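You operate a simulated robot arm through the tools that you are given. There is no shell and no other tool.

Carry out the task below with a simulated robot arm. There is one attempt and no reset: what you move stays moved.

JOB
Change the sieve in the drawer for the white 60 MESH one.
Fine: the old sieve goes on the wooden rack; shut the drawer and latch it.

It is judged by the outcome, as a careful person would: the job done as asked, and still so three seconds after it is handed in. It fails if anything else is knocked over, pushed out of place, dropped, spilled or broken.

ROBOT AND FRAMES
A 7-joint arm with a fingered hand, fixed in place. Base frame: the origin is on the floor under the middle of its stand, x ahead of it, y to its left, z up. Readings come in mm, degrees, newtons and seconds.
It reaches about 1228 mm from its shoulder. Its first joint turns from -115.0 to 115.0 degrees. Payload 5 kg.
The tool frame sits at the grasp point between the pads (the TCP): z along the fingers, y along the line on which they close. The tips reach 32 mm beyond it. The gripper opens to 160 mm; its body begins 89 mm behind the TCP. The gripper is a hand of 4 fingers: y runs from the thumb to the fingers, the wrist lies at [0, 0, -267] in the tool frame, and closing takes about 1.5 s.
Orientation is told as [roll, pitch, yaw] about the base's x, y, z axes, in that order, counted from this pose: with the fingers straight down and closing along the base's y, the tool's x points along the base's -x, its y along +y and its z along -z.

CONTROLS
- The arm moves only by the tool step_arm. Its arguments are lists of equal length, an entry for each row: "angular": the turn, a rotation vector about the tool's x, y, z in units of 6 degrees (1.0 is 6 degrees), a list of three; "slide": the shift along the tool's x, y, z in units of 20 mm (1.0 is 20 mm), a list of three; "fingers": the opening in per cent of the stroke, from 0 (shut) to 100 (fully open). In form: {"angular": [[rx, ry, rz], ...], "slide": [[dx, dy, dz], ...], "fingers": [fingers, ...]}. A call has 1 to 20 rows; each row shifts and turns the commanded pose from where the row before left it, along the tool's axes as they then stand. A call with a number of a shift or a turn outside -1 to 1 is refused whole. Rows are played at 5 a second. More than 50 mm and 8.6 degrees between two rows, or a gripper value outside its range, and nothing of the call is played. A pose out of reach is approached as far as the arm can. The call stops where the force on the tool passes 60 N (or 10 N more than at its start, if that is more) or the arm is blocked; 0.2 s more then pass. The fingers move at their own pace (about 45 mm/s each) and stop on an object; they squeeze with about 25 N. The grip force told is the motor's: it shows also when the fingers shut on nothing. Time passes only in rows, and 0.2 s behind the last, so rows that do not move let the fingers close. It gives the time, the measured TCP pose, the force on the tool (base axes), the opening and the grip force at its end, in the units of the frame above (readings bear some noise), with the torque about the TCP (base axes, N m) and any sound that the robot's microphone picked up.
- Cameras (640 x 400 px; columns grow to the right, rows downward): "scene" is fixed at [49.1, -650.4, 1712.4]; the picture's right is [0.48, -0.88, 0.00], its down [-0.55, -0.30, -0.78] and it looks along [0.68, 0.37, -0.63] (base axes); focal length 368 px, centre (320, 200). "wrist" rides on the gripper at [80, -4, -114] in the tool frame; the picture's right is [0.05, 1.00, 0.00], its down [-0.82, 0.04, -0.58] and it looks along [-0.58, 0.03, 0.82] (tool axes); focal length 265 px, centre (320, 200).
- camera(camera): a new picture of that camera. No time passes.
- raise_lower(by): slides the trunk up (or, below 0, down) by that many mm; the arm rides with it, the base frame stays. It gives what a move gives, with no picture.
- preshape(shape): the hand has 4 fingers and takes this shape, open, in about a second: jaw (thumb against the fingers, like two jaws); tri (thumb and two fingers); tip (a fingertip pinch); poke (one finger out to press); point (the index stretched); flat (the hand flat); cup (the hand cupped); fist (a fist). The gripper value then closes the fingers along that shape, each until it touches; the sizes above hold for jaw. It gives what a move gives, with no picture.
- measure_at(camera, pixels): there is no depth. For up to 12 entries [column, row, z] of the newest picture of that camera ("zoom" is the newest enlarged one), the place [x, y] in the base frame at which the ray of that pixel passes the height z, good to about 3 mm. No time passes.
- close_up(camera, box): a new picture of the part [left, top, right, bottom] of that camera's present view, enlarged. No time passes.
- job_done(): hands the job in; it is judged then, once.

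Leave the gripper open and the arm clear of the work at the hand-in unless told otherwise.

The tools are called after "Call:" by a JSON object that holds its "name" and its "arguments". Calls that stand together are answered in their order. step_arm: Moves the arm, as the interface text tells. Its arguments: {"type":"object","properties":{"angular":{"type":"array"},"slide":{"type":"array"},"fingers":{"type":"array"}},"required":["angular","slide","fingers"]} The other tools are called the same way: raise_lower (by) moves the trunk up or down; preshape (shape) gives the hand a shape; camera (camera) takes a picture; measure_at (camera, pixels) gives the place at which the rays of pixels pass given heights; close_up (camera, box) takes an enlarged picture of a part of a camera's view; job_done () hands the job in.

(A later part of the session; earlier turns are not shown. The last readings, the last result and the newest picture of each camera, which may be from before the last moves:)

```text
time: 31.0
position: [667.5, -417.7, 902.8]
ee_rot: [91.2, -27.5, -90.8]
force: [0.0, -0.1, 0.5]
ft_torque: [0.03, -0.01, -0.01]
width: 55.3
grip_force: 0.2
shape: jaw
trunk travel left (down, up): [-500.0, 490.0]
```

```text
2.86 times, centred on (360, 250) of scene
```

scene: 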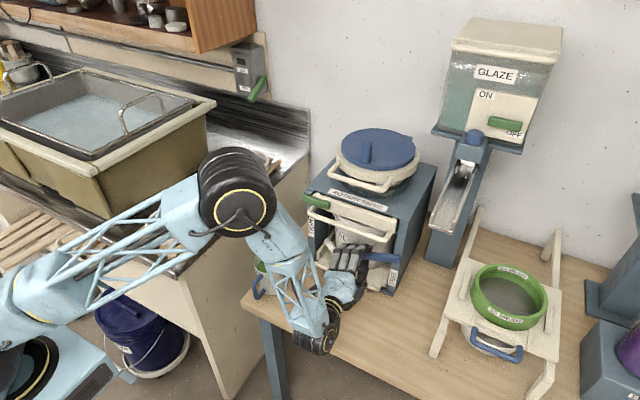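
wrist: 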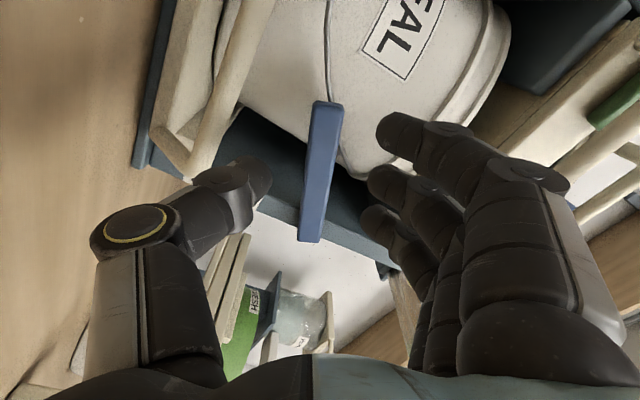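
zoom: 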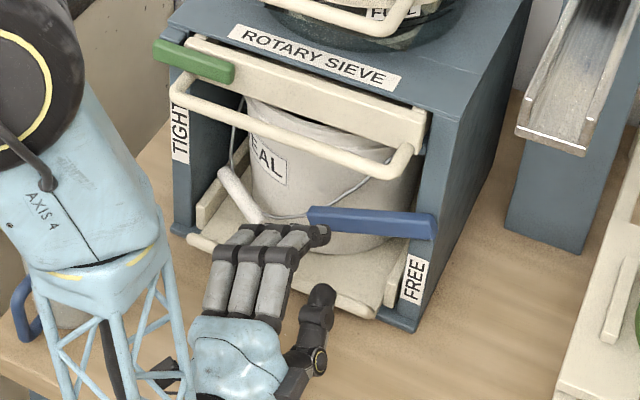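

It's free now, the lever held at ~17°, and the tray looks unmoved. Next I'll turn the hand upright, shut the fingers and rise to z≈966, which is above the lowered lever with knuckles below the bar.

Call:
{"name": "step_arm", "arguments": {"angular": [[0, 0, 0.917], [0, 0, 0.917], [0, 0, 0.917], [0, 0, 0.917], [0, 0, 0.917], [0, 0, 0], [0, 0, 0], [0, 0, 0], [0, 0, 0], [0, 0, 0]], "slide": [[0, 0, 0], [0, 0, 0], [0, 0, 0], [0, 0, 0], [0, 0, 0], [0.159, 0.79, 0], [0.159, 0.79, 0], [0.159, 0.79, 0], [0.159, 0.79, 0], [0, 0, 0]], "fingers": [20, 10, 0, 0, 0, 0, 0, 0, 0, 0]}}

Call:
{"name": "camera", "arguments": {"camera": "wrist"}}

```text
time: 33.2
position: [666.5, -406.2, 968.3]
ee_rot: [91.0, 0.0, -90.4]
force: [-0.8, -0.1, -0.2]
ft_torque: [0.06, 0.01, 0.02]
width: 0.0
grip_force: 24.9
shape: jaw
trunk travel left (down, up): [-500.0, 490.0]
```

```text
taken
```

wrist: 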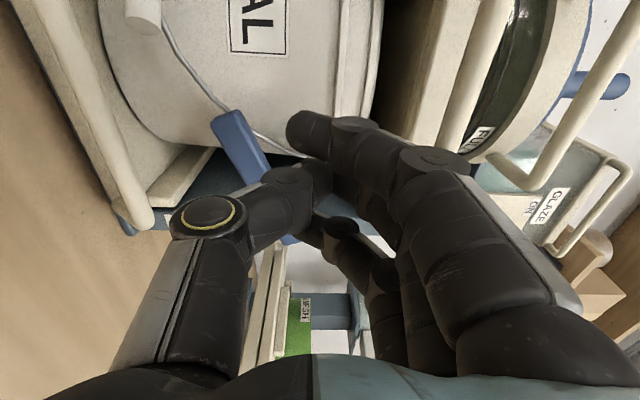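

The lever tip is now at about (y -393, z 901), roughly 21° down. I'll drop 10 mm and go forward 64 mm so the fingertips are over the lever.

Call:
{"name": "step_arm", "arguments": {"angular": [[0, 0, 0], [0, 0, 0], [0, 0, 0], [0, 0, 0], [0, 0, 0]], "slide": [[0, -0.5, 0], [0, 0, 0.8], [0, 0, 0.8], [0, 0, 0.8], [0, 0, 0.8]], "fingers": [0, 0, 0, 0, 0]}}

Call:
{"name": "camera", "arguments": {"camera": "wrist"}}

Call:
{"name": "close_up", "arguments": {"camera": "scene", "box": [280, 180, 440, 320]}}

```text
time: 34.4
position: [731.3, -405.9, 959.0]
ee_rot: [90.9, 0.0, -90.4]
force: [-0.4, -0.3, 0.1]
ft_torque: [0.03, 0.0, 0.0]
width: 0.1
grip_force: 24.7
shape: jaw
trunk travel left (down, up): [-500.0, 490.0]
```

```text
taken
```

wrist: 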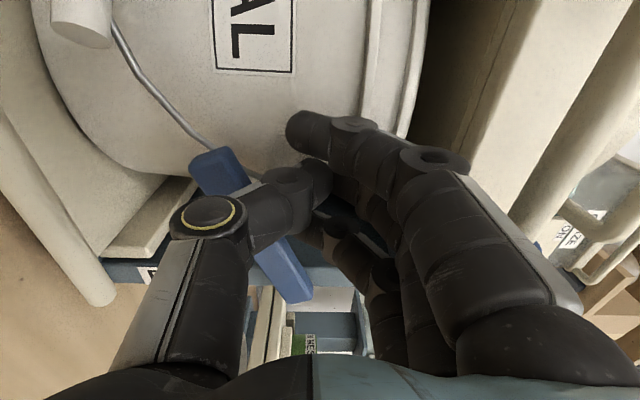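

```text
2.86 times, centred on (360, 250) of scene
```

zoom: 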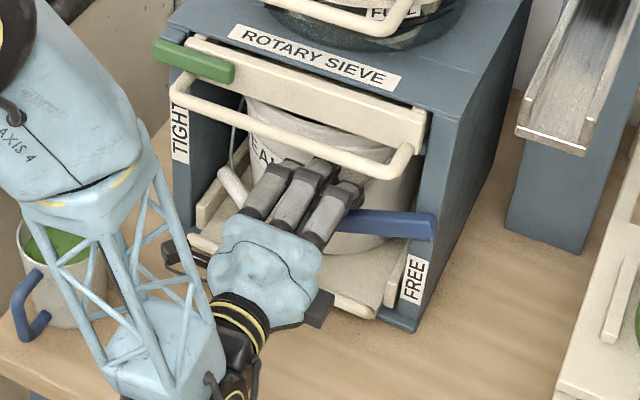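

Fingers are above the lever with no contact. Now I'll push down along the lever's arc.

Call:
{"name": "step_arm", "arguments": {"angular": [[0, 0, 0], [0, 0, 0], [0, 0, 0], [0, 0, 0], [0, 0, 0], [0, 0, 0]], "slide": [[0.145, -0.95, 0], [-0.035, -0.75, 0], [-0.215, -0.6, 0], [-0.35, -0.55, 0], [-0.4, -0.45, 0], [-0.4, -0.4, 0]], "fingers": [0, 0, 0, 0, 0, 0]}}

Call:
{"name": "camera", "arguments": {"camera": "wrist"}}

Call:
{"name": "close_up", "arguments": {"camera": "scene", "box": [280, 180, 440, 320]}}

```text
time: 35.8
position: [727.0, -432.2, 889.4]
ee_rot: [91.2, -0.1, -90.4]
force: [-27.3, 8.2, 30.2]
ft_torque: [0.31, 1.8, -0.23]
width: 0.0
grip_force: 24.4
shape: jaw
trunk travel left (down, up): [-500.0, 490.0]
```

```text
taken
```

wrist: 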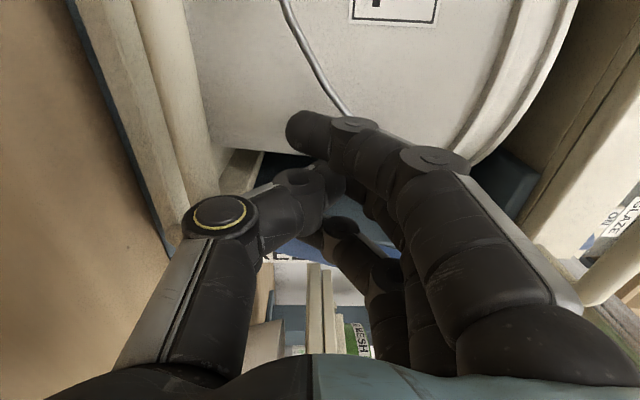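

```text
2.86 times, centred on (360, 250) of scene
```

zoom: 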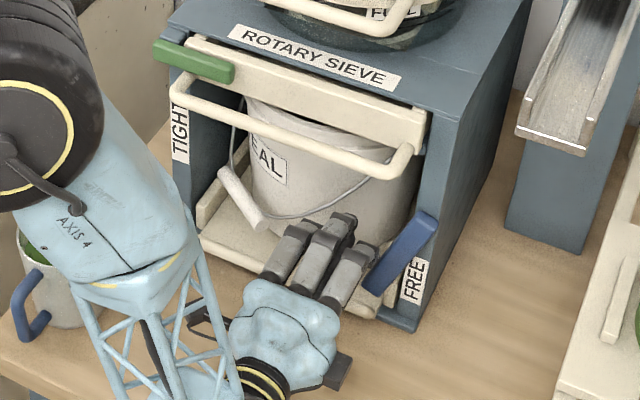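

The lever is past 60°. The push back-and-up again comes from the thumb joint touching the tray lip at about (707,-432,837). I'll lift 15 mm and push sideways to the right instead.

Call:
{"name": "step_arm", "arguments": {"angular": [[0, 0, 0], [0, 0, 0], [0, 0, 0], [0, 0, 0]], "slide": [[0, 0.8, 0], [-0.4, 0, 0], [-0.5, 0, 0], [-0.5, 0, 0]], "fingers": [0, 0, 0, 0]}}

Call:
{"name": "close_up", "arguments": {"camera": "scene", "box": [280, 180, 440, 320]}}

```text
time: 36.8
position: [732.7, -458.3, 899.3]
ee_rot: [91.0, 0.1, -90.1]
force: [-1.3, 12.6, 0.3]
ft_torque: [0.05, 0.04, 0.1]
width: 0.0
grip_force: 25.5
shape: jaw
trunk travel left (down, up): [-500.0, 490.0]
```

```text
2.86 times, centred on (360, 250) of scene
```

zoom: 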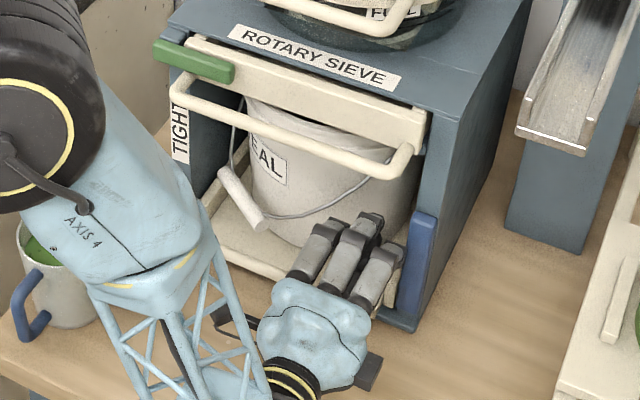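

The lever is now vertical over the FREE mark. I'll nudge 6 mm more to make sure it's on its stop, then back away.

Call:
{"name": "step_arm", "arguments": {"angular": [[0, 0, 0], [0, 0, 0], [0, 0, 0], [0, 0, 0], [0, 0, 0], [0, 0, 0], [0, 0, 0]], "slide": [[-0.3, 0, 0], [0.5, 0, 0], [0.5, 0, 0], [0, 0, -1], [0, 0, -1], [0, 0, -1], [0, 0, -1]], "fingers": [0, 0, 0, 0, 0, 0, 0]}}

Call:
{"name": "close_up", "arguments": {"camera": "scene", "box": [280, 160, 440, 310]}}

Call:
{"name": "camera", "arguments": {"camera": "wrist"}}

```text
time: 38.4
position: [650.2, -445.6, 899.9]
ee_rot: [91.1, 0.0, -90.4]
force: [0.4, 0.6, -0.3]
ft_torque: [0.0, -0.02, 0.02]
width: 0.0
grip_force: 25.3
shape: jaw
trunk travel left (down, up): [-500.0, 490.0]
```

```text
2.67 times, centred on (360, 235) of scene
```

zoom: 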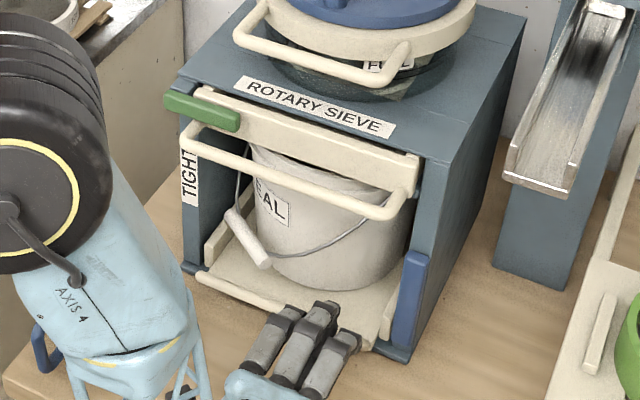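

```text
taken
```

wrist: 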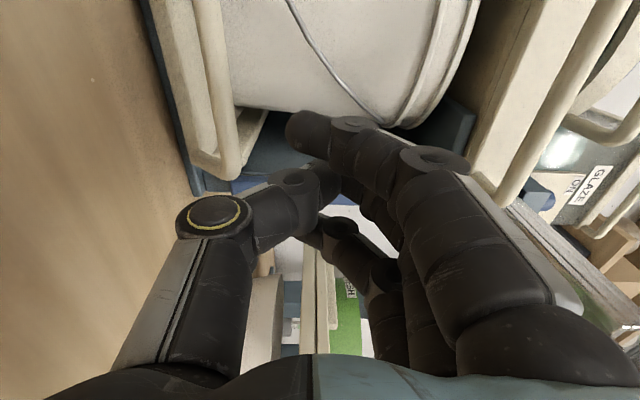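

The lever is fully at FREE. Next is the catch. I'll back off, rise to about z=1100 while moving left, and turn the hand -90° so it closes along y again.

Call:
{"name": "step_arm", "arguments": {"angular": [[0, 0, 0], [0, 0, 0], [0, 0, 0], [0, 0, 0], [0, 0, 0], [0, 0, 0], [0, 0, 0], [0, 0, 0], [0, 0, 0], [0, 0, 0], [0, 0, 0], [0, 0, 0], [0, 0, 0]], "slide": [[0, 0, -1], [0, 0, -1], [0, 0, -1], [0.85, 1, 0], [0.85, 1, 0], [0.85, 1, 0], [0.85, 1, 0], [0.85, 1, 0], [0.85, 1, 0], [0.85, 1, 0], [0.85, 1, 0], [0.85, 1, 0], [0.85, 1, 0]], "fingers": [0, 0, 0, 0, 0, 0, 0, 0, 0, 0, 0, 0, 0]}}

Call:
{"name": "step_arm", "arguments": {"angular": [[0, 0, -1], [0, 0, -1], [0, 0, -1], [0, 0, -1], [0, 0, -1], [0, 0, -1], [0, 0, -1], [0, 0, -1], [0, 0, -1], [0, 0, -1], [0, 0, -1], [0, 0, -1], [0, 0, -1], [0, 0, -1], [0, 0, -1]], "slide": [[0, 0, 0], [0, 0, 0], [0, 0, 0], [0, 0, 0], [0, 0, 0], [0, 0, 0], [0, 0, 0], [0, 0, 0], [0, 0, 0], [0, 0, 0], [0, 0, 0], [0, 0, 0], [0, 0, 0], [0, 0, 0], [0, 0, 0]], "fingers": [0, 0, 0, 0, 0, 0, 0, 0, 0, 0, 0, 0, 0, 0, 0]}}

Call:
{"name": "camera", "arguments": {"camera": "scene"}}

```text
time: 41.2
position: [588.0, -270.7, 1098.6]
ee_rot: [91.0, 0.0, -90.3]
force: [-0.5, 0.0, -0.2]
ft_torque: [-0.02, -0.04, -0.02]
width: 0.2
grip_force: 25.2
shape: jaw
trunk travel left (down, up): [-500.0, 490.0]
```

```text
time: 44.4
position: [589.3, -274.0, 1099.3]
ee_rot: [-174.5, -89.1, 174.0]
force: [-0.3, -1.1, 0.2]
ft_torque: [-0.01, 0.02, -0.04]
width: 0.0
grip_force: 25.1
shape: jaw
trunk travel left (down, up): [-500.0, 490.0]
```

```text
taken
```

scene: 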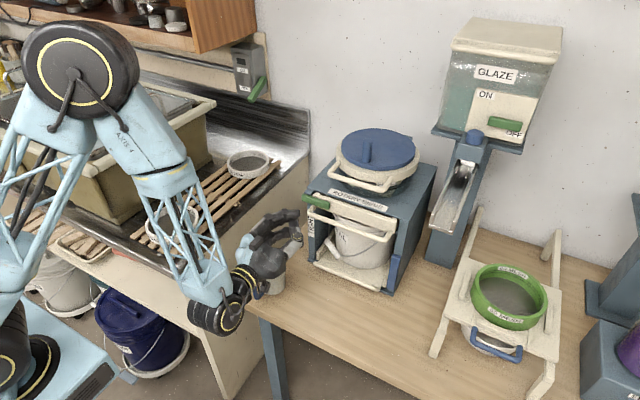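

Hand level again, closing along y. I'll take the "tip" shape and partly close it to see which finger meets the thumb.

Call:
{"name": "preshape", "arguments": {"shape": "tip"}}

Call:
{"name": "step_arm", "arguments": {"angular": [[0, 0, 0], [0, 0, 0], [0, 0, 0], [0, 0, 0], [0, 0, 0], [0, 0, 0], [0, 0, 0], [0, 0, 0]], "slide": [[0, 0, 0], [0, 0, 0], [0, 0, 0], [0, 0, 0], [0, 0, 0], [0, 0, 0], [0, 0, 0], [0, 0, 0]], "fingers": [50, 50, 50, 50, 50, 50, 50, 50]}}

Call:
{"name": "camera", "arguments": {"camera": "wrist"}}

Call:
{"name": "close_up", "arguments": {"camera": "scene", "box": [180, 180, 340, 300]}}

```text
time: 45.3
position: [588.9, -274.9, 1100.0]
ee_rot: [177.5, -89.1, -177.8]
force: [0.2, -0.1, -0.7]
ft_torque: [0.0, 0.02, -0.01]
width: 160.1
grip_force: 0.0
shape: tip
trunk travel left (down, up): [-500.0, 490.0]
```

```text
time: 47.1
position: [587.8, -275.6, 1099.2]
ee_rot: [179.4, -89.0, -179.8]
force: [0.3, -0.3, 0.1]
ft_torque: [0.0, 0.01, 0.0]
width: 80.8
grip_force: 0.0
shape: tip
trunk travel left (down, up): [-500.0, 490.0]
```

```text
taken
```

wrist: 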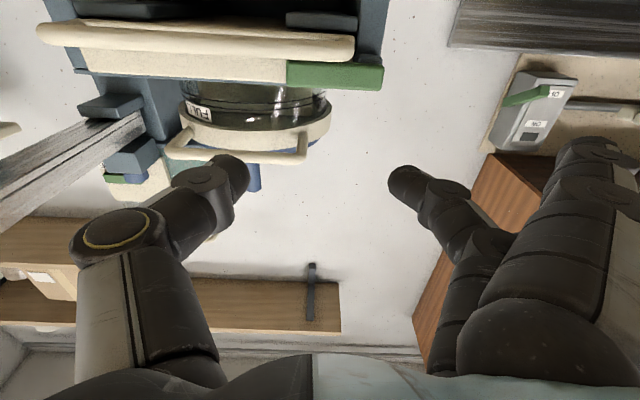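

```text
3.33 times, centred on (260, 240) of scene
```

zoom: 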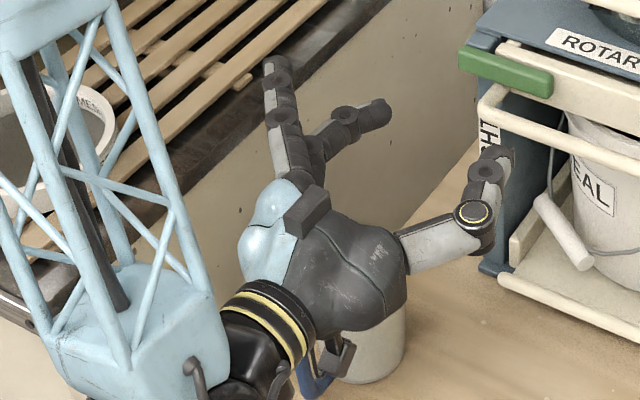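

In "tip" only the thumb and the middle finger pinch, and the others stay clear. I'll pitch the hand 20° down, open to 70% (~112 mm), and go to a spot in front of the catch for a check.

Call:
{"name": "step_arm", "arguments": {"angular": [[0, 1, 0], [0, 1, 0], [0, 1, 0], [0, 0.25, 0], [0, 0, 0], [0, 0, 0], [0, 0, 0], [0, 0, 0]], "slide": [[0, 0, 0], [0, 0, 0], [0, 0, 0], [0, 0, 0], [-0.338, 0.21, 0.977], [-0.338, 0.21, 0.977], [-0.338, 0.21, 0.977], [0, 0, 0]], "fingers": [70, 70, 70, 70, 70, 70, 70, 70]}}

Call:
{"name": "camera", "arguments": {"camera": "wrist"}}

Call:
{"name": "close_up", "arguments": {"camera": "scene", "box": [220, 160, 380, 280]}}

```text
time: 48.9
position: [649.6, -263.4, 1100.2]
ee_rot: [0.0, -71.5, -0.3]
force: [0.3, -0.7, 0.2]
ft_torque: [-0.02, 0.01, 0.02]
width: 111.6
grip_force: 0.0
shape: tip
trunk travel left (down, up): [-500.0, 490.0]
```

```text
taken
```

wrist: 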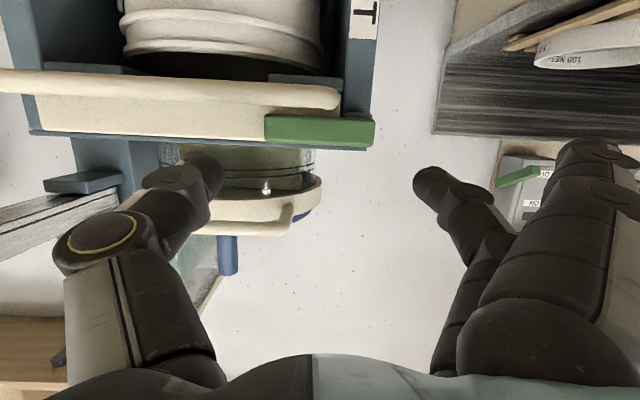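

```text
3.33 times, centred on (300, 220) of scene
```

zoom: 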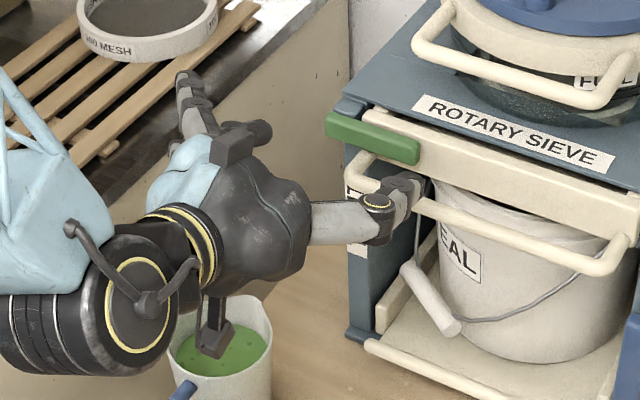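

The thumb (right) and middle finger (left) sit symmetrically about the catch, which spans columns 265–375. I'll advance about 74 mm along the finger direction so the pads flank the catch's two ends.

Call:
{"name": "step_arm", "arguments": {"angular": [[0, 0, 0], [0, 0, 0], [0, 0, 0], [0, 0, 0]], "slide": [[0.061, 0, 0.92], [0.061, 0, 0.92], [0.061, 0, 0.92], [0.061, 0, 0.92]], "fingers": [70, 70, 70, 70]}}

Call:
{"name": "camera", "arguments": {"camera": "wrist"}}

Call:
{"name": "close_up", "arguments": {"camera": "scene", "box": [220, 160, 380, 280]}}

```text
time: 49.9
position: [713.3, -265.3, 1075.7]
ee_rot: [0.4, -71.3, -0.9]
force: [-57.2, 11.0, 4.7]
ft_torque: [-0.31, -0.02, -4.13]
width: 110.6
grip_force: 0.1
shape: tip
trunk travel left (down, up): [-500.0, 490.0]
```

```text
taken
```

wrist: 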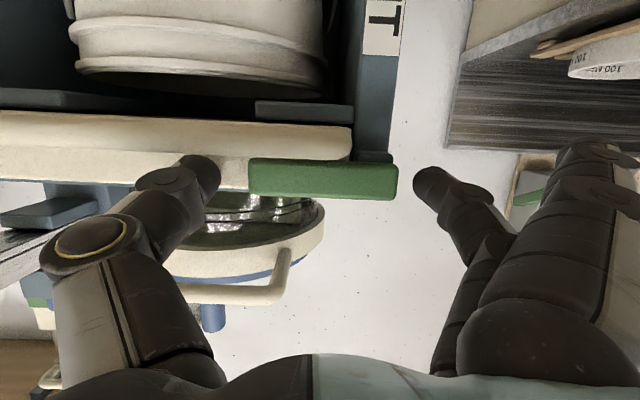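

```text
3.33 times, centred on (300, 220) of scene
```

zoom: 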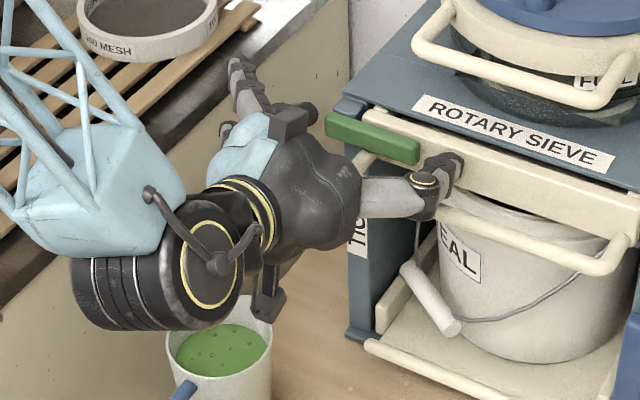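

The thumb tip touched the drawer panel (57 N at y≈-338), so the panel front is at about x=743. I'll back off 5 mm and close the pinch onto the catch's ends.

Call:
{"name": "step_arm", "arguments": {"angular": [[0, 0, 0], [0, 0, 0], [0, 0, 0], [0, 0, 0], [0, 0, 0]], "slide": [[0, 0.05, -0.35], [0, 0, 0], [0, 0, 0], [0, 0, 0], [0, 0, 0]], "fingers": [60, 50, 50, 50, 50]}}

Call:
{"name": "camera", "arguments": {"camera": "wrist"}}

Call:
{"name": "close_up", "arguments": {"camera": "wrist", "box": [150, 100, 470, 300]}}

```text
time: 51.1
position: [712.3, -263.2, 1077.0]
ee_rot: [0.1, -71.6, -0.4]
force: [-17.0, -5.7, 1.4]
ft_torque: [-0.13, -0.01, -1.49]
width: 89.0
grip_force: 0.1
shape: tip
trunk travel left (down, up): [-500.0, 490.0]
```

```text
taken
```

wrist: 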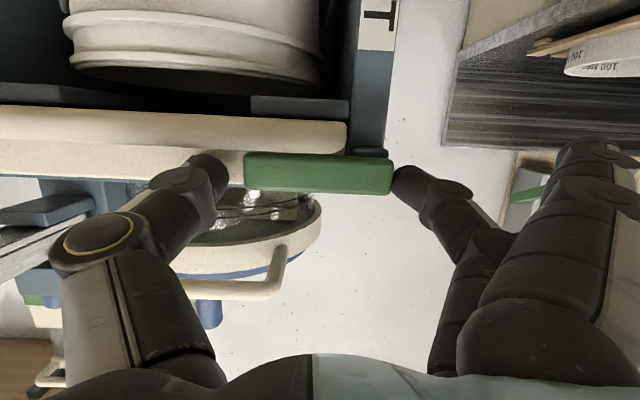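

```text
2.00 times, centred on (310, 200) of wrist
```

zoom: 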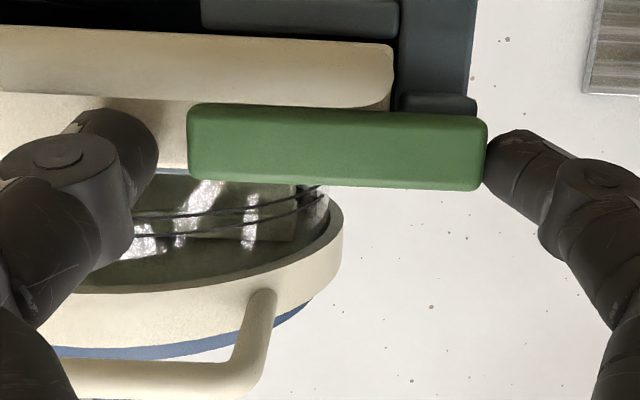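

The middle finger touches the catch's left end and the thumb has about 8 mm to go. I'll back off 3 mm more, since there's still 17 N on the panel, and close further.

Call:
{"name": "step_arm", "arguments": {"angular": [[0, 0, 0], [0, 0, 0], [0, 0, 0], [0, 0, 0], [0, 0, 0], [0, 0, 0]], "slide": [[0, 0, -0.15], [0, 0, 0], [0, 0, 0], [0, 0, 0], [0, 0, 0], [0, 0, 0]], "fingers": [50, 35, 35, 35, 35, 35]}}

Call:
{"name": "close_up", "arguments": {"camera": "wrist", "box": [150, 100, 470, 300]}}

Call:
{"name": "close_up", "arguments": {"camera": "scene", "box": [240, 150, 400, 270]}}

```text
time: 52.5
position: [709.3, -260.5, 1077.4]
ee_rot: [-0.1, -71.6, -0.3]
force: [1.6, 3.5, 3.7]
ft_torque: [-0.01, -0.11, -0.14]
width: 79.7
grip_force: 25.0
shape: tip
trunk travel left (down, up): [-500.0, 490.0]
```

```text
2.00 times, centred on (310, 200) of wrist
```

zoom: 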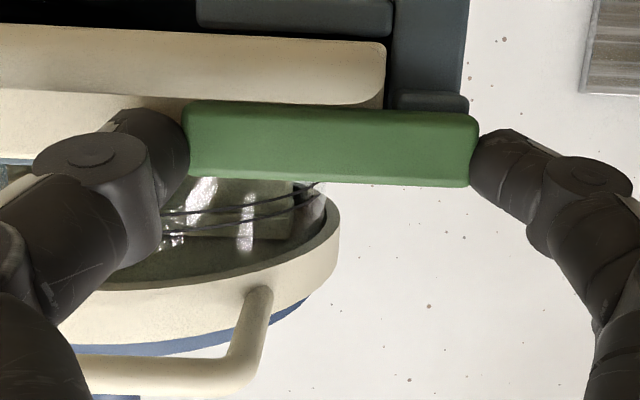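

```text
3.33 times, centred on (320, 210) of scene
```

zoom: 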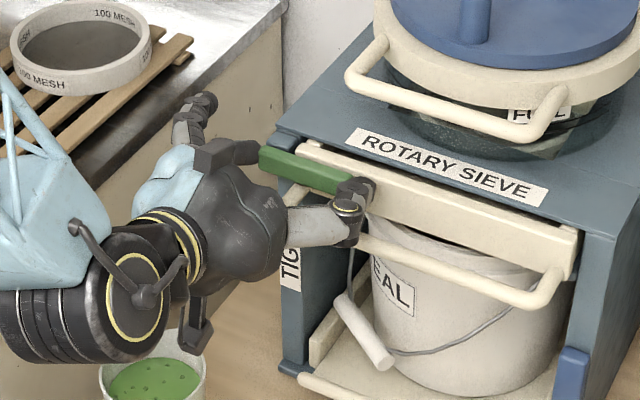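

The catch is held by both ends (79.7 mm, 25 N). Now I'll turn it gently about its left pivot, free end up: four 6° steps, then a check.

Call:
{"name": "step_arm", "arguments": {"angular": [[0.316, 0, -0.949], [0.316, 0, -0.949], [0.316, 0, -0.949], [0.316, 0, -0.949]], "slide": [[-0.113, 0.074, -0.0377], [-0.113, 0.074, -0.0377], [-0.113, 0.074, -0.0377], [-0.113, 0.074, -0.0377]], "fingers": [35, 35, 35, 35]}}

Call:
{"name": "camera", "arguments": {"camera": "wrist"}}

Call:
{"name": "close_up", "arguments": {"camera": "scene", "box": [240, 150, 400, 270]}}

```text
time: 53.5
position: [710.2, -254.7, 1086.3]
ee_rot: [-54.9, -60.1, 50.5]
force: [5.5, 1.7, 14.5]
ft_torque: [0.33, -0.34, 0.07]
width: 80.0
grip_force: 25.0
shape: tip
trunk travel left (down, up): [-500.0, 490.0]
```

```text
taken
```

wrist: 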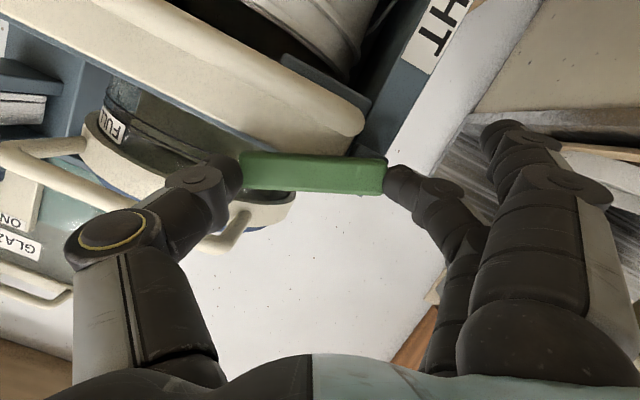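

```text
3.33 times, centred on (320, 210) of scene
```

zoom: 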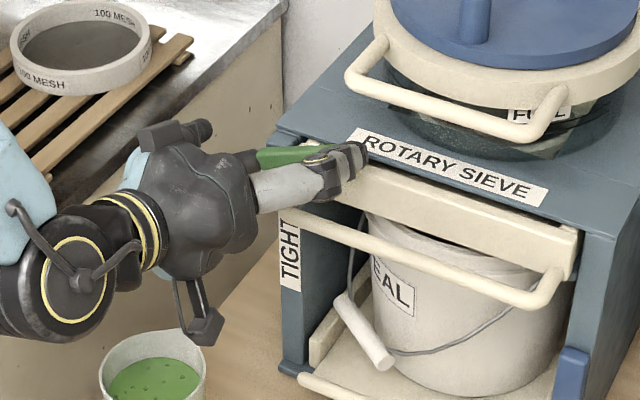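

The catch turns up with the hand, with low forces. I'll continue six more steps.

Call:
{"name": "step_arm", "arguments": {"angular": [[0.316, 0, -0.949], [0.316, 0, -0.949], [0.316, 0, -0.949], [0.316, 0, -0.949], [0.316, 0, -0.949], [0.316, 0, -0.949]], "slide": [[-0.113, 0.074, -0.0377], [-0.113, 0.074, -0.0377], [-0.113, 0.074, -0.0377], [-0.113, 0.074, -0.0377], [-0.113, 0.074, -0.0377], [-0.113, 0.074, -0.0377]], "fingers": [35, 35, 35, 35, 35, 35]}}

Call:
{"name": "camera", "arguments": {"camera": "wrist"}}

Call:
{"name": "close_up", "arguments": {"camera": "scene", "box": [240, 150, 400, 270]}}

```text
time: 54.9
position: [709.6, -236.9, 1090.3]
ee_rot: [-79.8, -28.2, 68.6]
force: [16.9, 4.5, 16.0]
ft_torque: [0.2, -0.2, 0.31]
width: 77.4
grip_force: 24.9
shape: tip
trunk travel left (down, up): [-500.0, 490.0]
```

```text
taken
```

wrist: 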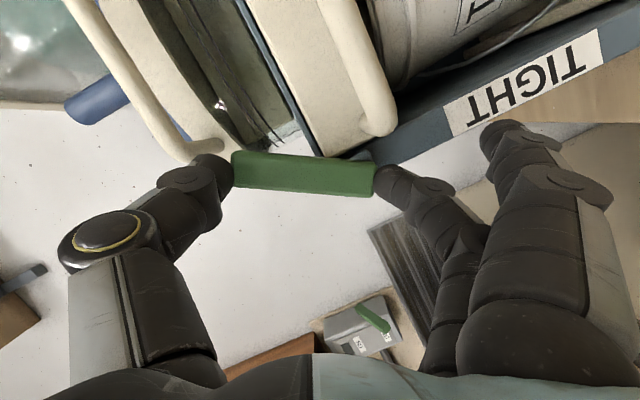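

```text
3.33 times, centred on (320, 210) of scene
```

zoom: 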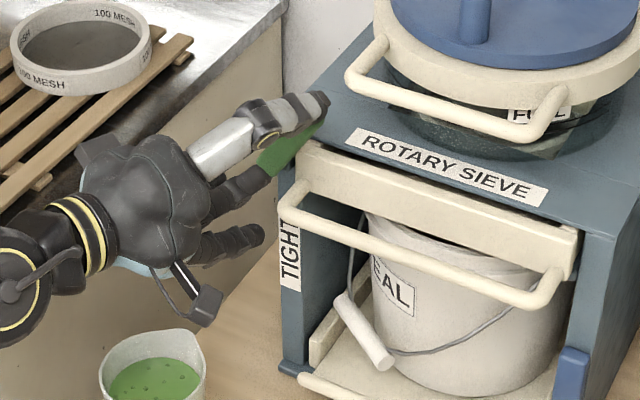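

It's about 60° up and nearly clear of the panel. Five more steps should bring it vertical.

Call:
{"name": "step_arm", "arguments": {"angular": [[0.316, 0, -0.949], [0.316, 0, -0.949], [0.316, 0, -0.949], [0.316, 0, -0.949], [0.316, 0, -0.949]], "slide": [[-0.113, 0.074, -0.0377], [-0.113, 0.074, -0.0377], [-0.113, 0.074, -0.0377], [-0.113, 0.074, -0.0377], [-0.113, 0.074, -0.0377]], "fingers": [35, 35, 35, 35, 35]}}

Call:
{"name": "camera", "arguments": {"camera": "wrist"}}

Call:
{"name": "close_up", "arguments": {"camera": "scene", "box": [240, 150, 400, 270]}}

```text
time: 56.1
position: [709.4, -224.9, 1086.4]
ee_rot: [-90.0, 0.1, 71.1]
force: [13.4, 2.2, 16.1]
ft_torque: [-0.13, -0.27, 0.16]
width: 75.6
grip_force: 24.8
shape: tip
trunk travel left (down, up): [-500.0, 490.0]
```

```text
taken
```

wrist: 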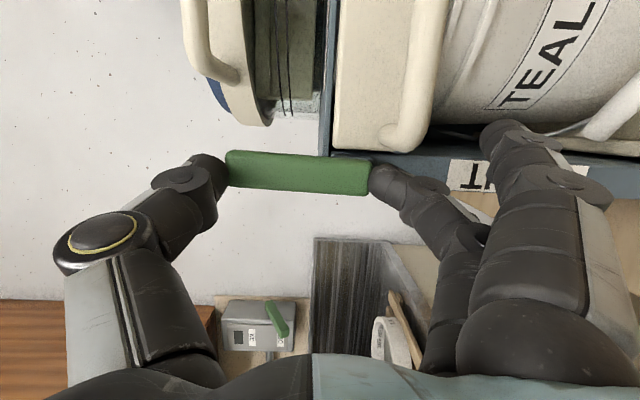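

```text
3.33 times, centred on (320, 210) of scene
```

zoom: 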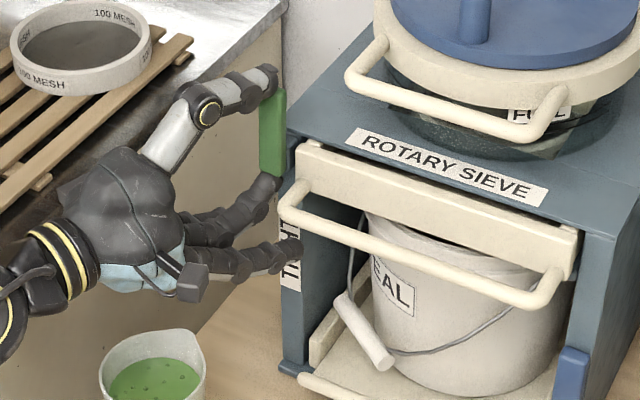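

The catch stands vertical and clear of the drawer panel. I'll open the fingers and back away, then check that it stays up.

Call:
{"name": "step_arm", "arguments": {"angular": [[0, 0, 0], [0, 0, 0], [0, 0, 0], [0, 0, 0], [0, 0, 0], [0, 0, 0], [0, 0, 0]], "slide": [[0, 0, 0], [0, 0, 0], [0, 0, 0], [0, 0, -1], [0, 0, -1], [0, 0, -1], [0, 0, -1]], "fingers": [65, 65, 65, 65, 65, 65, 65]}}

Call:
{"name": "close_up", "arguments": {"camera": "scene", "box": [240, 150, 400, 270]}}

Call:
{"name": "camera", "arguments": {"camera": "wrist"}}

```text
time: 57.7
position: [647.8, -202.6, 1084.1]
ee_rot: [-90.1, 0.0, 71.1]
force: [-0.5, 0.3, 0.0]
ft_torque: [0.0, -0.02, 0.0]
width: 103.7
grip_force: 0.1
shape: tip
out of reach, approached as far as the arm can: row 7
trunk travel left (down, up): [-500.0, 490.0]
```

```text
3.33 times, centred on (320, 210) of scene
```

zoom: 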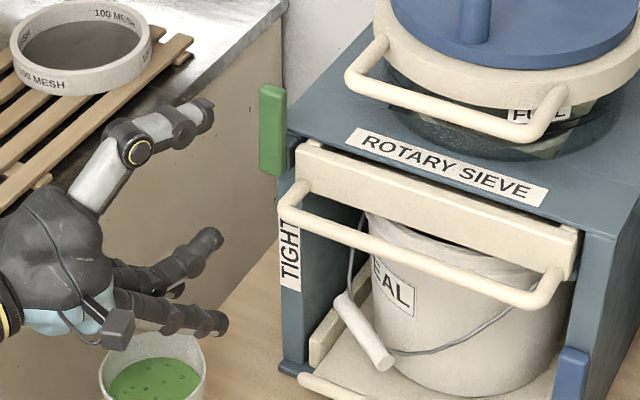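

```text
taken
```

wrist: 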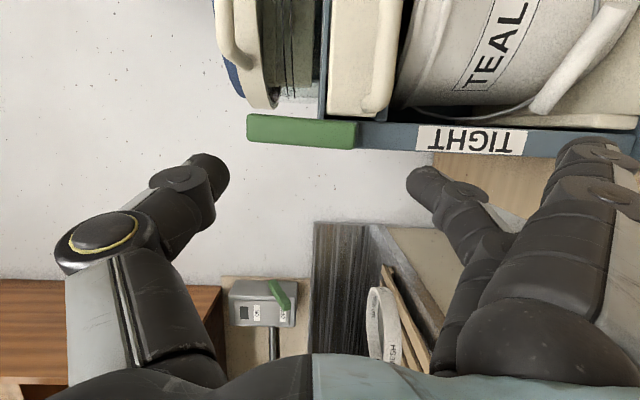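

The catch stays up on its own. Next is the handle bar. I'll take jaw shape, straighten the hand to point forward and move to in front of the bar's middle, well clear of it. After that I'll test how far back the arm can travel.

Call:
{"name": "preshape", "arguments": {"shape": "jaw"}}

Call:
{"name": "step_arm", "arguments": {"angular": [[0, -1, 0], [0, -1, 0], [0, -1, 0], [0, -0.1, 0], [0, 0, 0], [0, 0, 0], [0, 0, 0], [0, 0, 0], [0, 0, 0], [0, 0, 0], [0, 0, 0], [0, 0, 0], [0, 0, 0], [0, 0, 0]], "slide": [[0, 0, 0], [0, 0, 0], [0, 0, 0], [0, 0, 0], [0.87, 0.2, -0.24], [0.87, 0.2, -0.24], [0.87, 0.2, -0.24], [0.87, 0.2, -0.24], [0.87, 0.2, -0.24], [0.87, 0.2, -0.24], [0.87, 0.2, -0.24], [0.87, 0.2, -0.24], [0.87, 0.2, -0.24], [0.87, 0.2, -0.24]], "fingers": [50, 50, 50, 50, 50, 50, 50, 50, 50, 50, 50, 50, 50, 50]}}

Call:
{"name": "camera", "arguments": {"camera": "scene"}}

Call:
{"name": "camera", "arguments": {"camera": "wrist"}}

```text
time: 58.6
position: [647.9, -202.8, 1084.3]
ee_rot: [-90.0, 0.0, 71.2]
force: [0.7, -0.1, 0.1]
ft_torque: [-0.02, -0.02, -0.05]
width: 159.8
grip_force: 0.1
shape: jaw
trunk travel left (down, up): [-500.0, 490.0]
```

```text
time: 61.6
position: [599.3, -378.5, 1045.4]
ee_rot: [-90.1, 0.0, 89.7]
force: [-0.2, -0.7, 0.0]
ft_torque: [0.01, -0.02, 0.0]
width: 80.4
grip_force: 0.1
shape: jaw
trunk travel left (down, up): [-500.0, 490.0]
```

```text
taken
```

scene: 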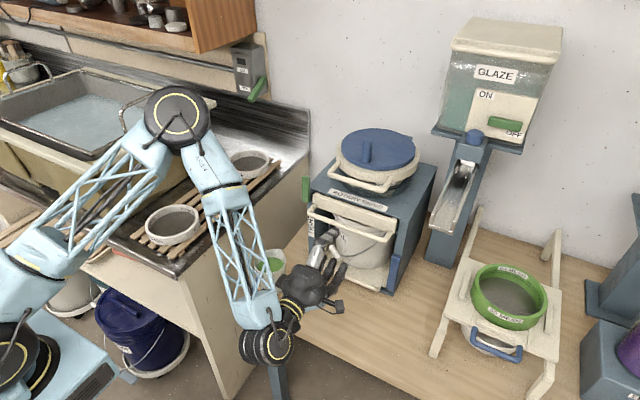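

```text
taken
```

wrist: 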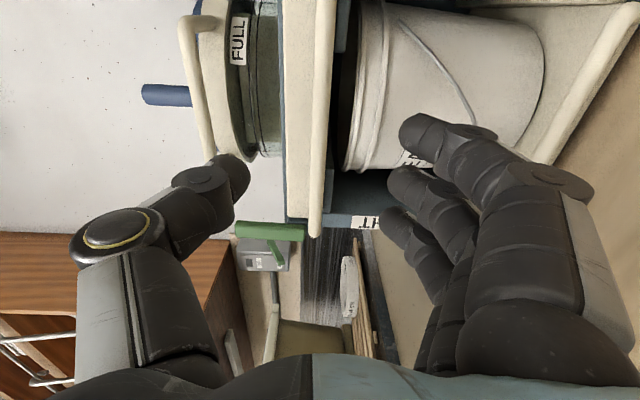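

The hand faces the bar. Before gripping, I'll test the pull path by moving straight back 120 mm in free space.

Call:
{"name": "step_arm", "arguments": {"angular": [[0, 0, 0], [0, 0, 0], [0, 0, 0], [0, 0, 0], [0, 0, 0], [0, 0, 0]], "slide": [[0, 0, -1], [0, 0, -1], [0, 0, -1], [0, 0, -1], [0, 0, -1], [0, 0, -1]], "fingers": [50, 50, 50, 50, 50, 50]}}

```text
time: 63.0
position: [476.5, -376.7, 1042.9]
ee_rot: [-89.9, 0.0, 89.7]
force: [-0.5, 0.2, 0.0]
ft_torque: [0.01, 0.01, -0.02]
width: 81.0
grip_force: 0.2
shape: jaw
trunk travel left (down, up): [-500.0, 490.0]
```

I can reach x≈476, so a pull of over 200 mm is possible. Now forward to the bar: TCP to x≈706 at z≈1043, with fingertips stopping just short of the panel.

Call:
{"name": "step_arm", "arguments": {"angular": [[0, 0, 0], [0, 0, 0], [0, 0, 0], [0, 0, 0], [0, 0, 0], [0, 0, 0], [0, 0, 0], [0, 0, 0], [0, 0, 0], [0, 0, 0], [0, 0, 0], [0, 0, 0]], "slide": [[0, 0, 0.955], [0, 0, 0.955], [0, 0, 0.955], [0, 0, 0.955], [0, 0, 0.955], [0, 0, 0.955], [0, 0, 0.955], [0, 0, 0.955], [0, 0, 0.955], [0, 0, 0.955], [0, 0, 0.955], [0, 0, 0.955]], "fingers": [50, 50, 50, 50, 50, 50, 50, 50, 50, 50, 50, 50]}}

Call:
{"name": "camera", "arguments": {"camera": "wrist"}}

Call:
{"name": "close_up", "arguments": {"camera": "scene", "box": [270, 150, 430, 270]}}

```text
time: 65.6
position: [708.1, -379.4, 1043.3]
ee_rot: [-90.1, 0.0, 89.7]
force: [0.9, 0.8, -0.8]
ft_torque: [0.02, 0.01, 0.01]
width: 80.6
grip_force: 0.0
shape: jaw
trunk travel left (down, up): [-500.0, 490.0]
```

```text
taken
```

wrist: 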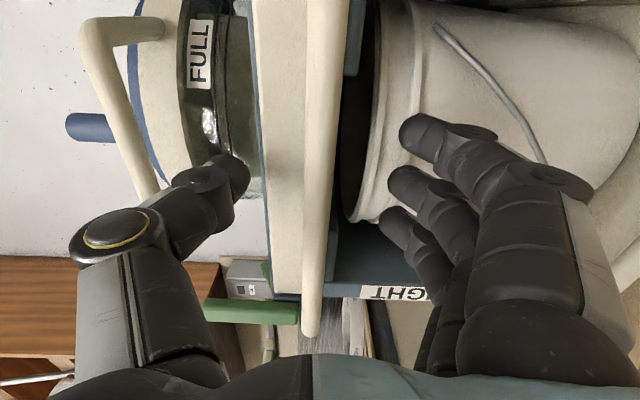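

```text
3.33 times, centred on (350, 210) of scene
```

zoom: 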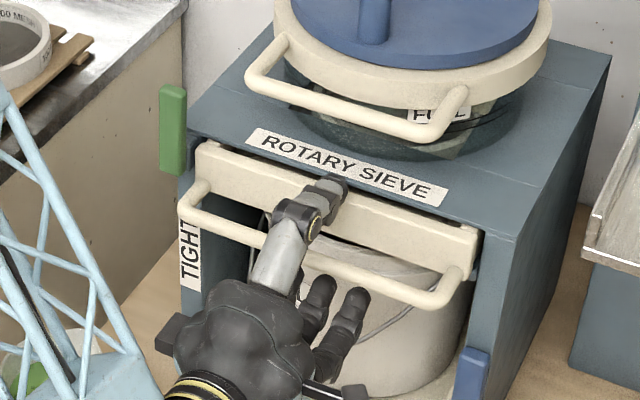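

The thumb is above and the fingers below the bar. Closing on it now.

Call:
{"name": "step_arm", "arguments": {"angular": [[0, 0, 0], [0, 0, 0], [0, 0, 0], [0, 0, 0], [0, 0, 0], [0, 0, 0], [0, 0, 0], [0, 0, 0]], "slide": [[0, 0, 0], [0, 0, 0], [0, 0, 0], [0, 0, 0], [0, 0, 0], [0, 0, 0], [0, 0, 0], [0, 0, 0]], "fingers": [30, 15, 0, 0, 0, 0, 0, 0]}}

Call:
{"name": "camera", "arguments": {"camera": "wrist"}}

Call:
{"name": "close_up", "arguments": {"camera": "scene", "box": [270, 150, 430, 270]}}

```text
time: 67.4
position: [707.5, -379.1, 1043.2]
ee_rot: [-89.9, 0.0, 89.8]
force: [0.6, -0.9, 2.3]
ft_torque: [0.01, -0.02, 0.0]
width: 0.0
grip_force: 25.0
shape: jaw
trunk travel left (down, up): [-500.0, 490.0]
```

```text
taken
```

wrist: 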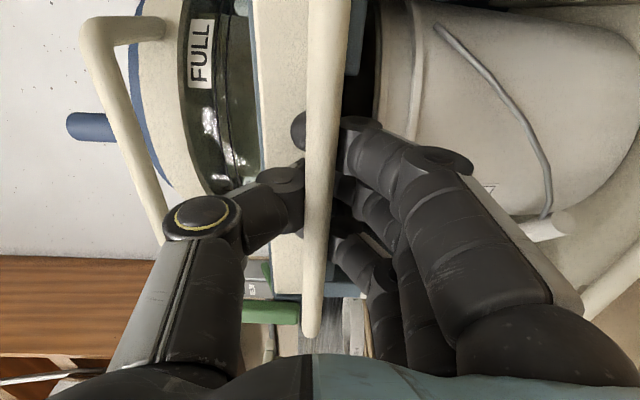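

```text
3.33 times, centred on (350, 210) of scene
```

zoom: 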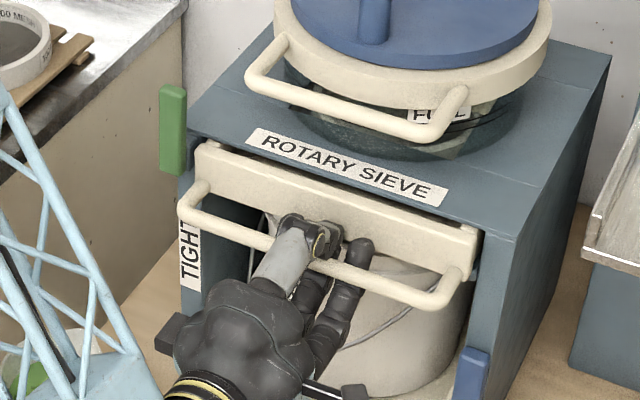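

The fingers closed behind the bar, caging it in the hand. I'll pull back gently 40 mm and check.

Call:
{"name": "step_arm", "arguments": {"angular": [[0, 0, 0], [0, 0, 0], [0, 0, 0], [0, 0, 0], [0, 0, 0], [0, 0, 0]], "slide": [[0, 0, -0.4], [0, 0, -0.4], [0, 0, -0.4], [0, 0, -0.4], [0, 0, -0.4], [0, 0, -0.4]], "fingers": [0, 0, 0, 0, 0, 0]}}

Call:
{"name": "camera", "arguments": {"camera": "wrist"}}

Call:
{"name": "close_up", "arguments": {"camera": "scene", "box": [270, 150, 430, 270]}}

```text
time: 68.8
position: [661.5, -377.2, 1044.1]
ee_rot: [-90.0, 0.0, 89.8]
force: [-0.5, -3.4, 3.6]
ft_torque: [0.02, -0.03, 0.03]
width: 0.0
grip_force: 25.0
shape: jaw
trunk travel left (down, up): [-500.0, 490.0]
```

```text
taken
```

wrist: 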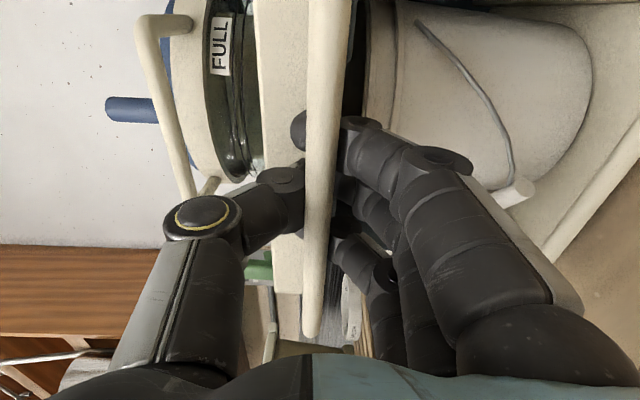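

```text
3.33 times, centred on (350, 210) of scene
```

zoom: 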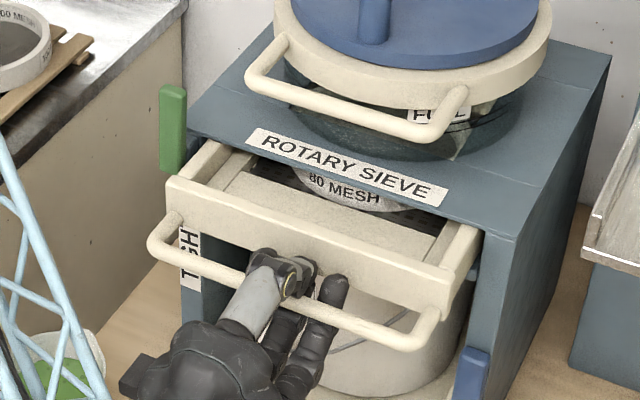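

The drawer slides out easily and the 80 MESH sieve shows. I'll pull 80 mm more.

Call:
{"name": "step_arm", "arguments": {"angular": [[0, 0, 0], [0, 0, 0], [0, 0, 0], [0, 0, 0], [0, 0, 0], [0, 0, 0], [0, 0, 0], [0, 0, 0]], "slide": [[0, 0, -0.5], [0, 0, -0.5], [0, 0, -0.5], [0, 0, -0.5], [0, 0, -0.5], [0, 0, -0.5], [0, 0, -0.5], [0, 0, -0.5]], "fingers": [0, 0, 0, 0, 0, 0, 0, 0]}}

Call:
{"name": "close_up", "arguments": {"camera": "scene", "box": [240, 140, 440, 290]}}

```text
time: 70.6
position: [578.9, -377.0, 1043.3]
ee_rot: [-90.1, 0.0, 89.8]
force: [-0.5, -5.8, 10.7]
ft_torque: [0.02, 0.01, -0.01]
width: 0.0
grip_force: 24.8
shape: jaw
trunk travel left (down, up): [-500.0, 490.0]
```

```text
2.67 times, centred on (340, 215) of scene
```

zoom: 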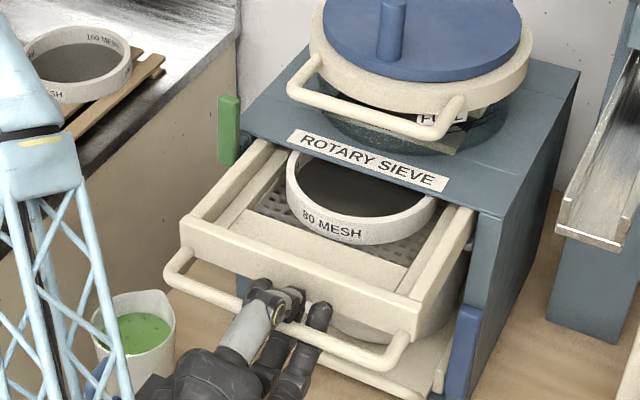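

About half the sieve is exposed. I'll pull another 60 mm and check.

Call:
{"name": "step_arm", "arguments": {"angular": [[0, 0, 0], [0, 0, 0], [0, 0, 0], [0, 0, 0], [0, 0, 0], [0, 0, 0]], "slide": [[0, 0, -0.5], [0, 0, -0.5], [0, 0, -0.5], [0, 0, -0.5], [0, 0, -0.5], [0, 0, -0.5]], "fingers": [0, 0, 0, 0, 0, 0]}}

Call:
{"name": "close_up", "arguments": {"camera": "scene", "box": [240, 140, 440, 290]}}

```text
time: 72.0
position: [518.5, -377.8, 1044.0]
ee_rot: [-90.1, 0.0, 89.7]
force: [0.2, -6.0, 5.2]
ft_torque: [0.01, 0.0, -0.01]
width: 0.2
grip_force: 25.0
shape: jaw
trunk travel left (down, up): [-500.0, 490.0]
```

```text
2.67 times, centred on (340, 215) of scene
```

zoom: 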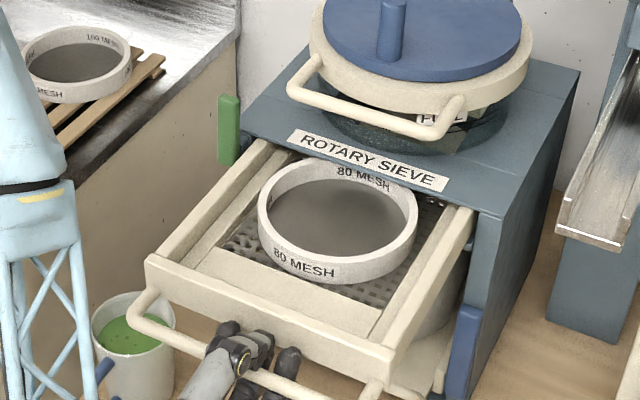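

Almost all of the sieve is out. I'll pull 35 mm more so the far rim clears the box edge.

Call:
{"name": "step_arm", "arguments": {"angular": [[0, 0, 0], [0, 0, 0], [0, 0, 0], [0, 0, 0]], "slide": [[0, 0, -0.45], [0, 0, -0.45], [0, 0, -0.45], [0, 0, -0.4]], "fingers": [0, 0, 0, 0]}}

Call:
{"name": "close_up", "arguments": {"camera": "scene", "box": [240, 140, 440, 290]}}

Call:
{"name": "camera", "arguments": {"camera": "scene"}}

```text
time: 73.0
position: [484.7, -378.0, 1044.2]
ee_rot: [-89.9, -0.1, 89.8]
force: [-0.4, -4.2, 5.3]
ft_torque: [-0.02, 0.03, 0.02]
width: 0.1
grip_force: 25.3
shape: jaw
trunk travel left (down, up): [-500.0, 490.0]
```

```text
2.67 times, centred on (340, 215) of scene
```

zoom: 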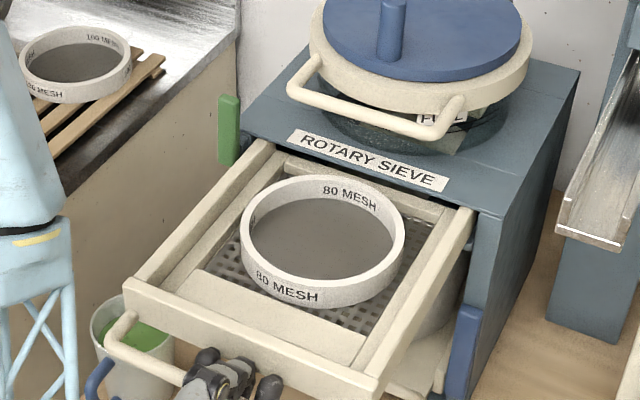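

```text
taken
```

scene: 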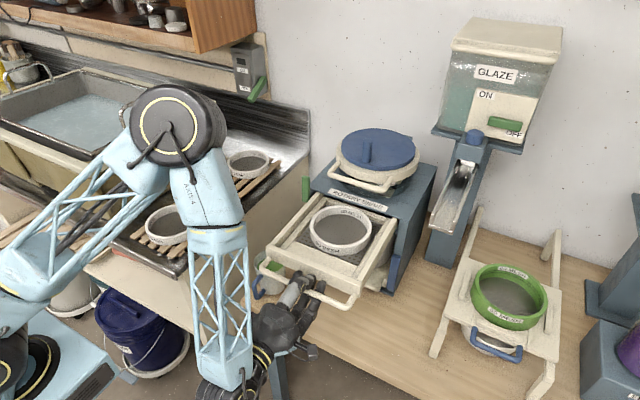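

The 80 MESH sieve and its pocket are fully exposed. I'll open the hand off the bar and back away.

Call:
{"name": "step_arm", "arguments": {"angular": [[0, 0, 0], [0, 0, 0], [0, 0, 0], [0, 0, 0], [0, 0, 0], [0, 0, 0], [0, 0, 0], [0, 0, 0], [0, 0, 0]], "slide": [[0, 0, 0], [0, 0, 0], [0, 0, 0], [0, 0, 0], [0, 0, 0], [0, 0, -0.5], [0, 0, -0.5], [0, 0, -0.5], [0, 0, -0.5]], "fingers": [55, 55, 55, 55, 55, 55, 55, 55, 55]}}

Call:
{"name": "camera", "arguments": {"camera": "wrist"}}

Call:
{"name": "camera", "arguments": {"camera": "scene"}}

```text
time: 75.0
position: [445.0, -377.2, 1043.4]
ee_rot: [-90.1, 0.2, 89.8]
force: [-0.5, 1.1, -0.5]
ft_torque: [-0.01, -0.01, 0.03]
width: 87.6
grip_force: 0.1
shape: jaw
trunk travel left (down, up): [-500.0, 490.0]
```

```text
taken
```

wrist: 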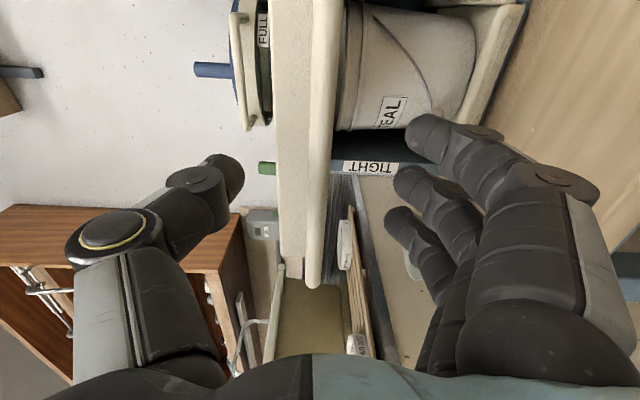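

```text
taken
```

scene: 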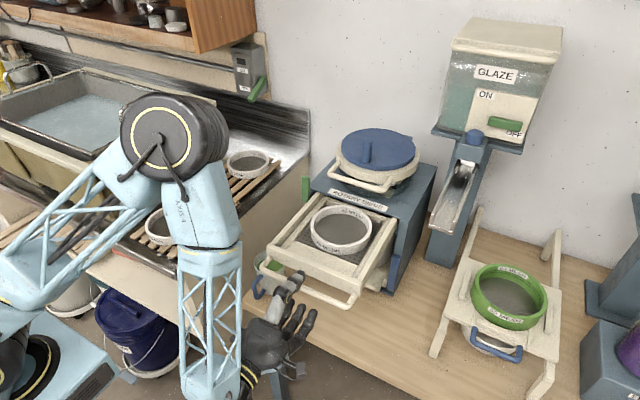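

The fingertips are just in front of the bar. I'll retreat another 25 mm, then rise 200 mm clear of the drawer.

Call:
{"name": "step_arm", "arguments": {"angular": [[0, 0, 0], [0, 0, 0]], "slide": [[0, 0, -0.6], [0, 0, -0.6]], "fingers": [55, 55]}}

```text
time: 75.6
position: [419.1, -378.5, 1043.9]
ee_rot: [-90.1, 0.0, 89.8]
force: [0.2, -0.6, 0.0]
ft_torque: [0.02, -0.01, -0.02]
width: 87.6
grip_force: 0.1
shape: jaw
trunk travel left (down, up): [-500.0, 490.0]
```

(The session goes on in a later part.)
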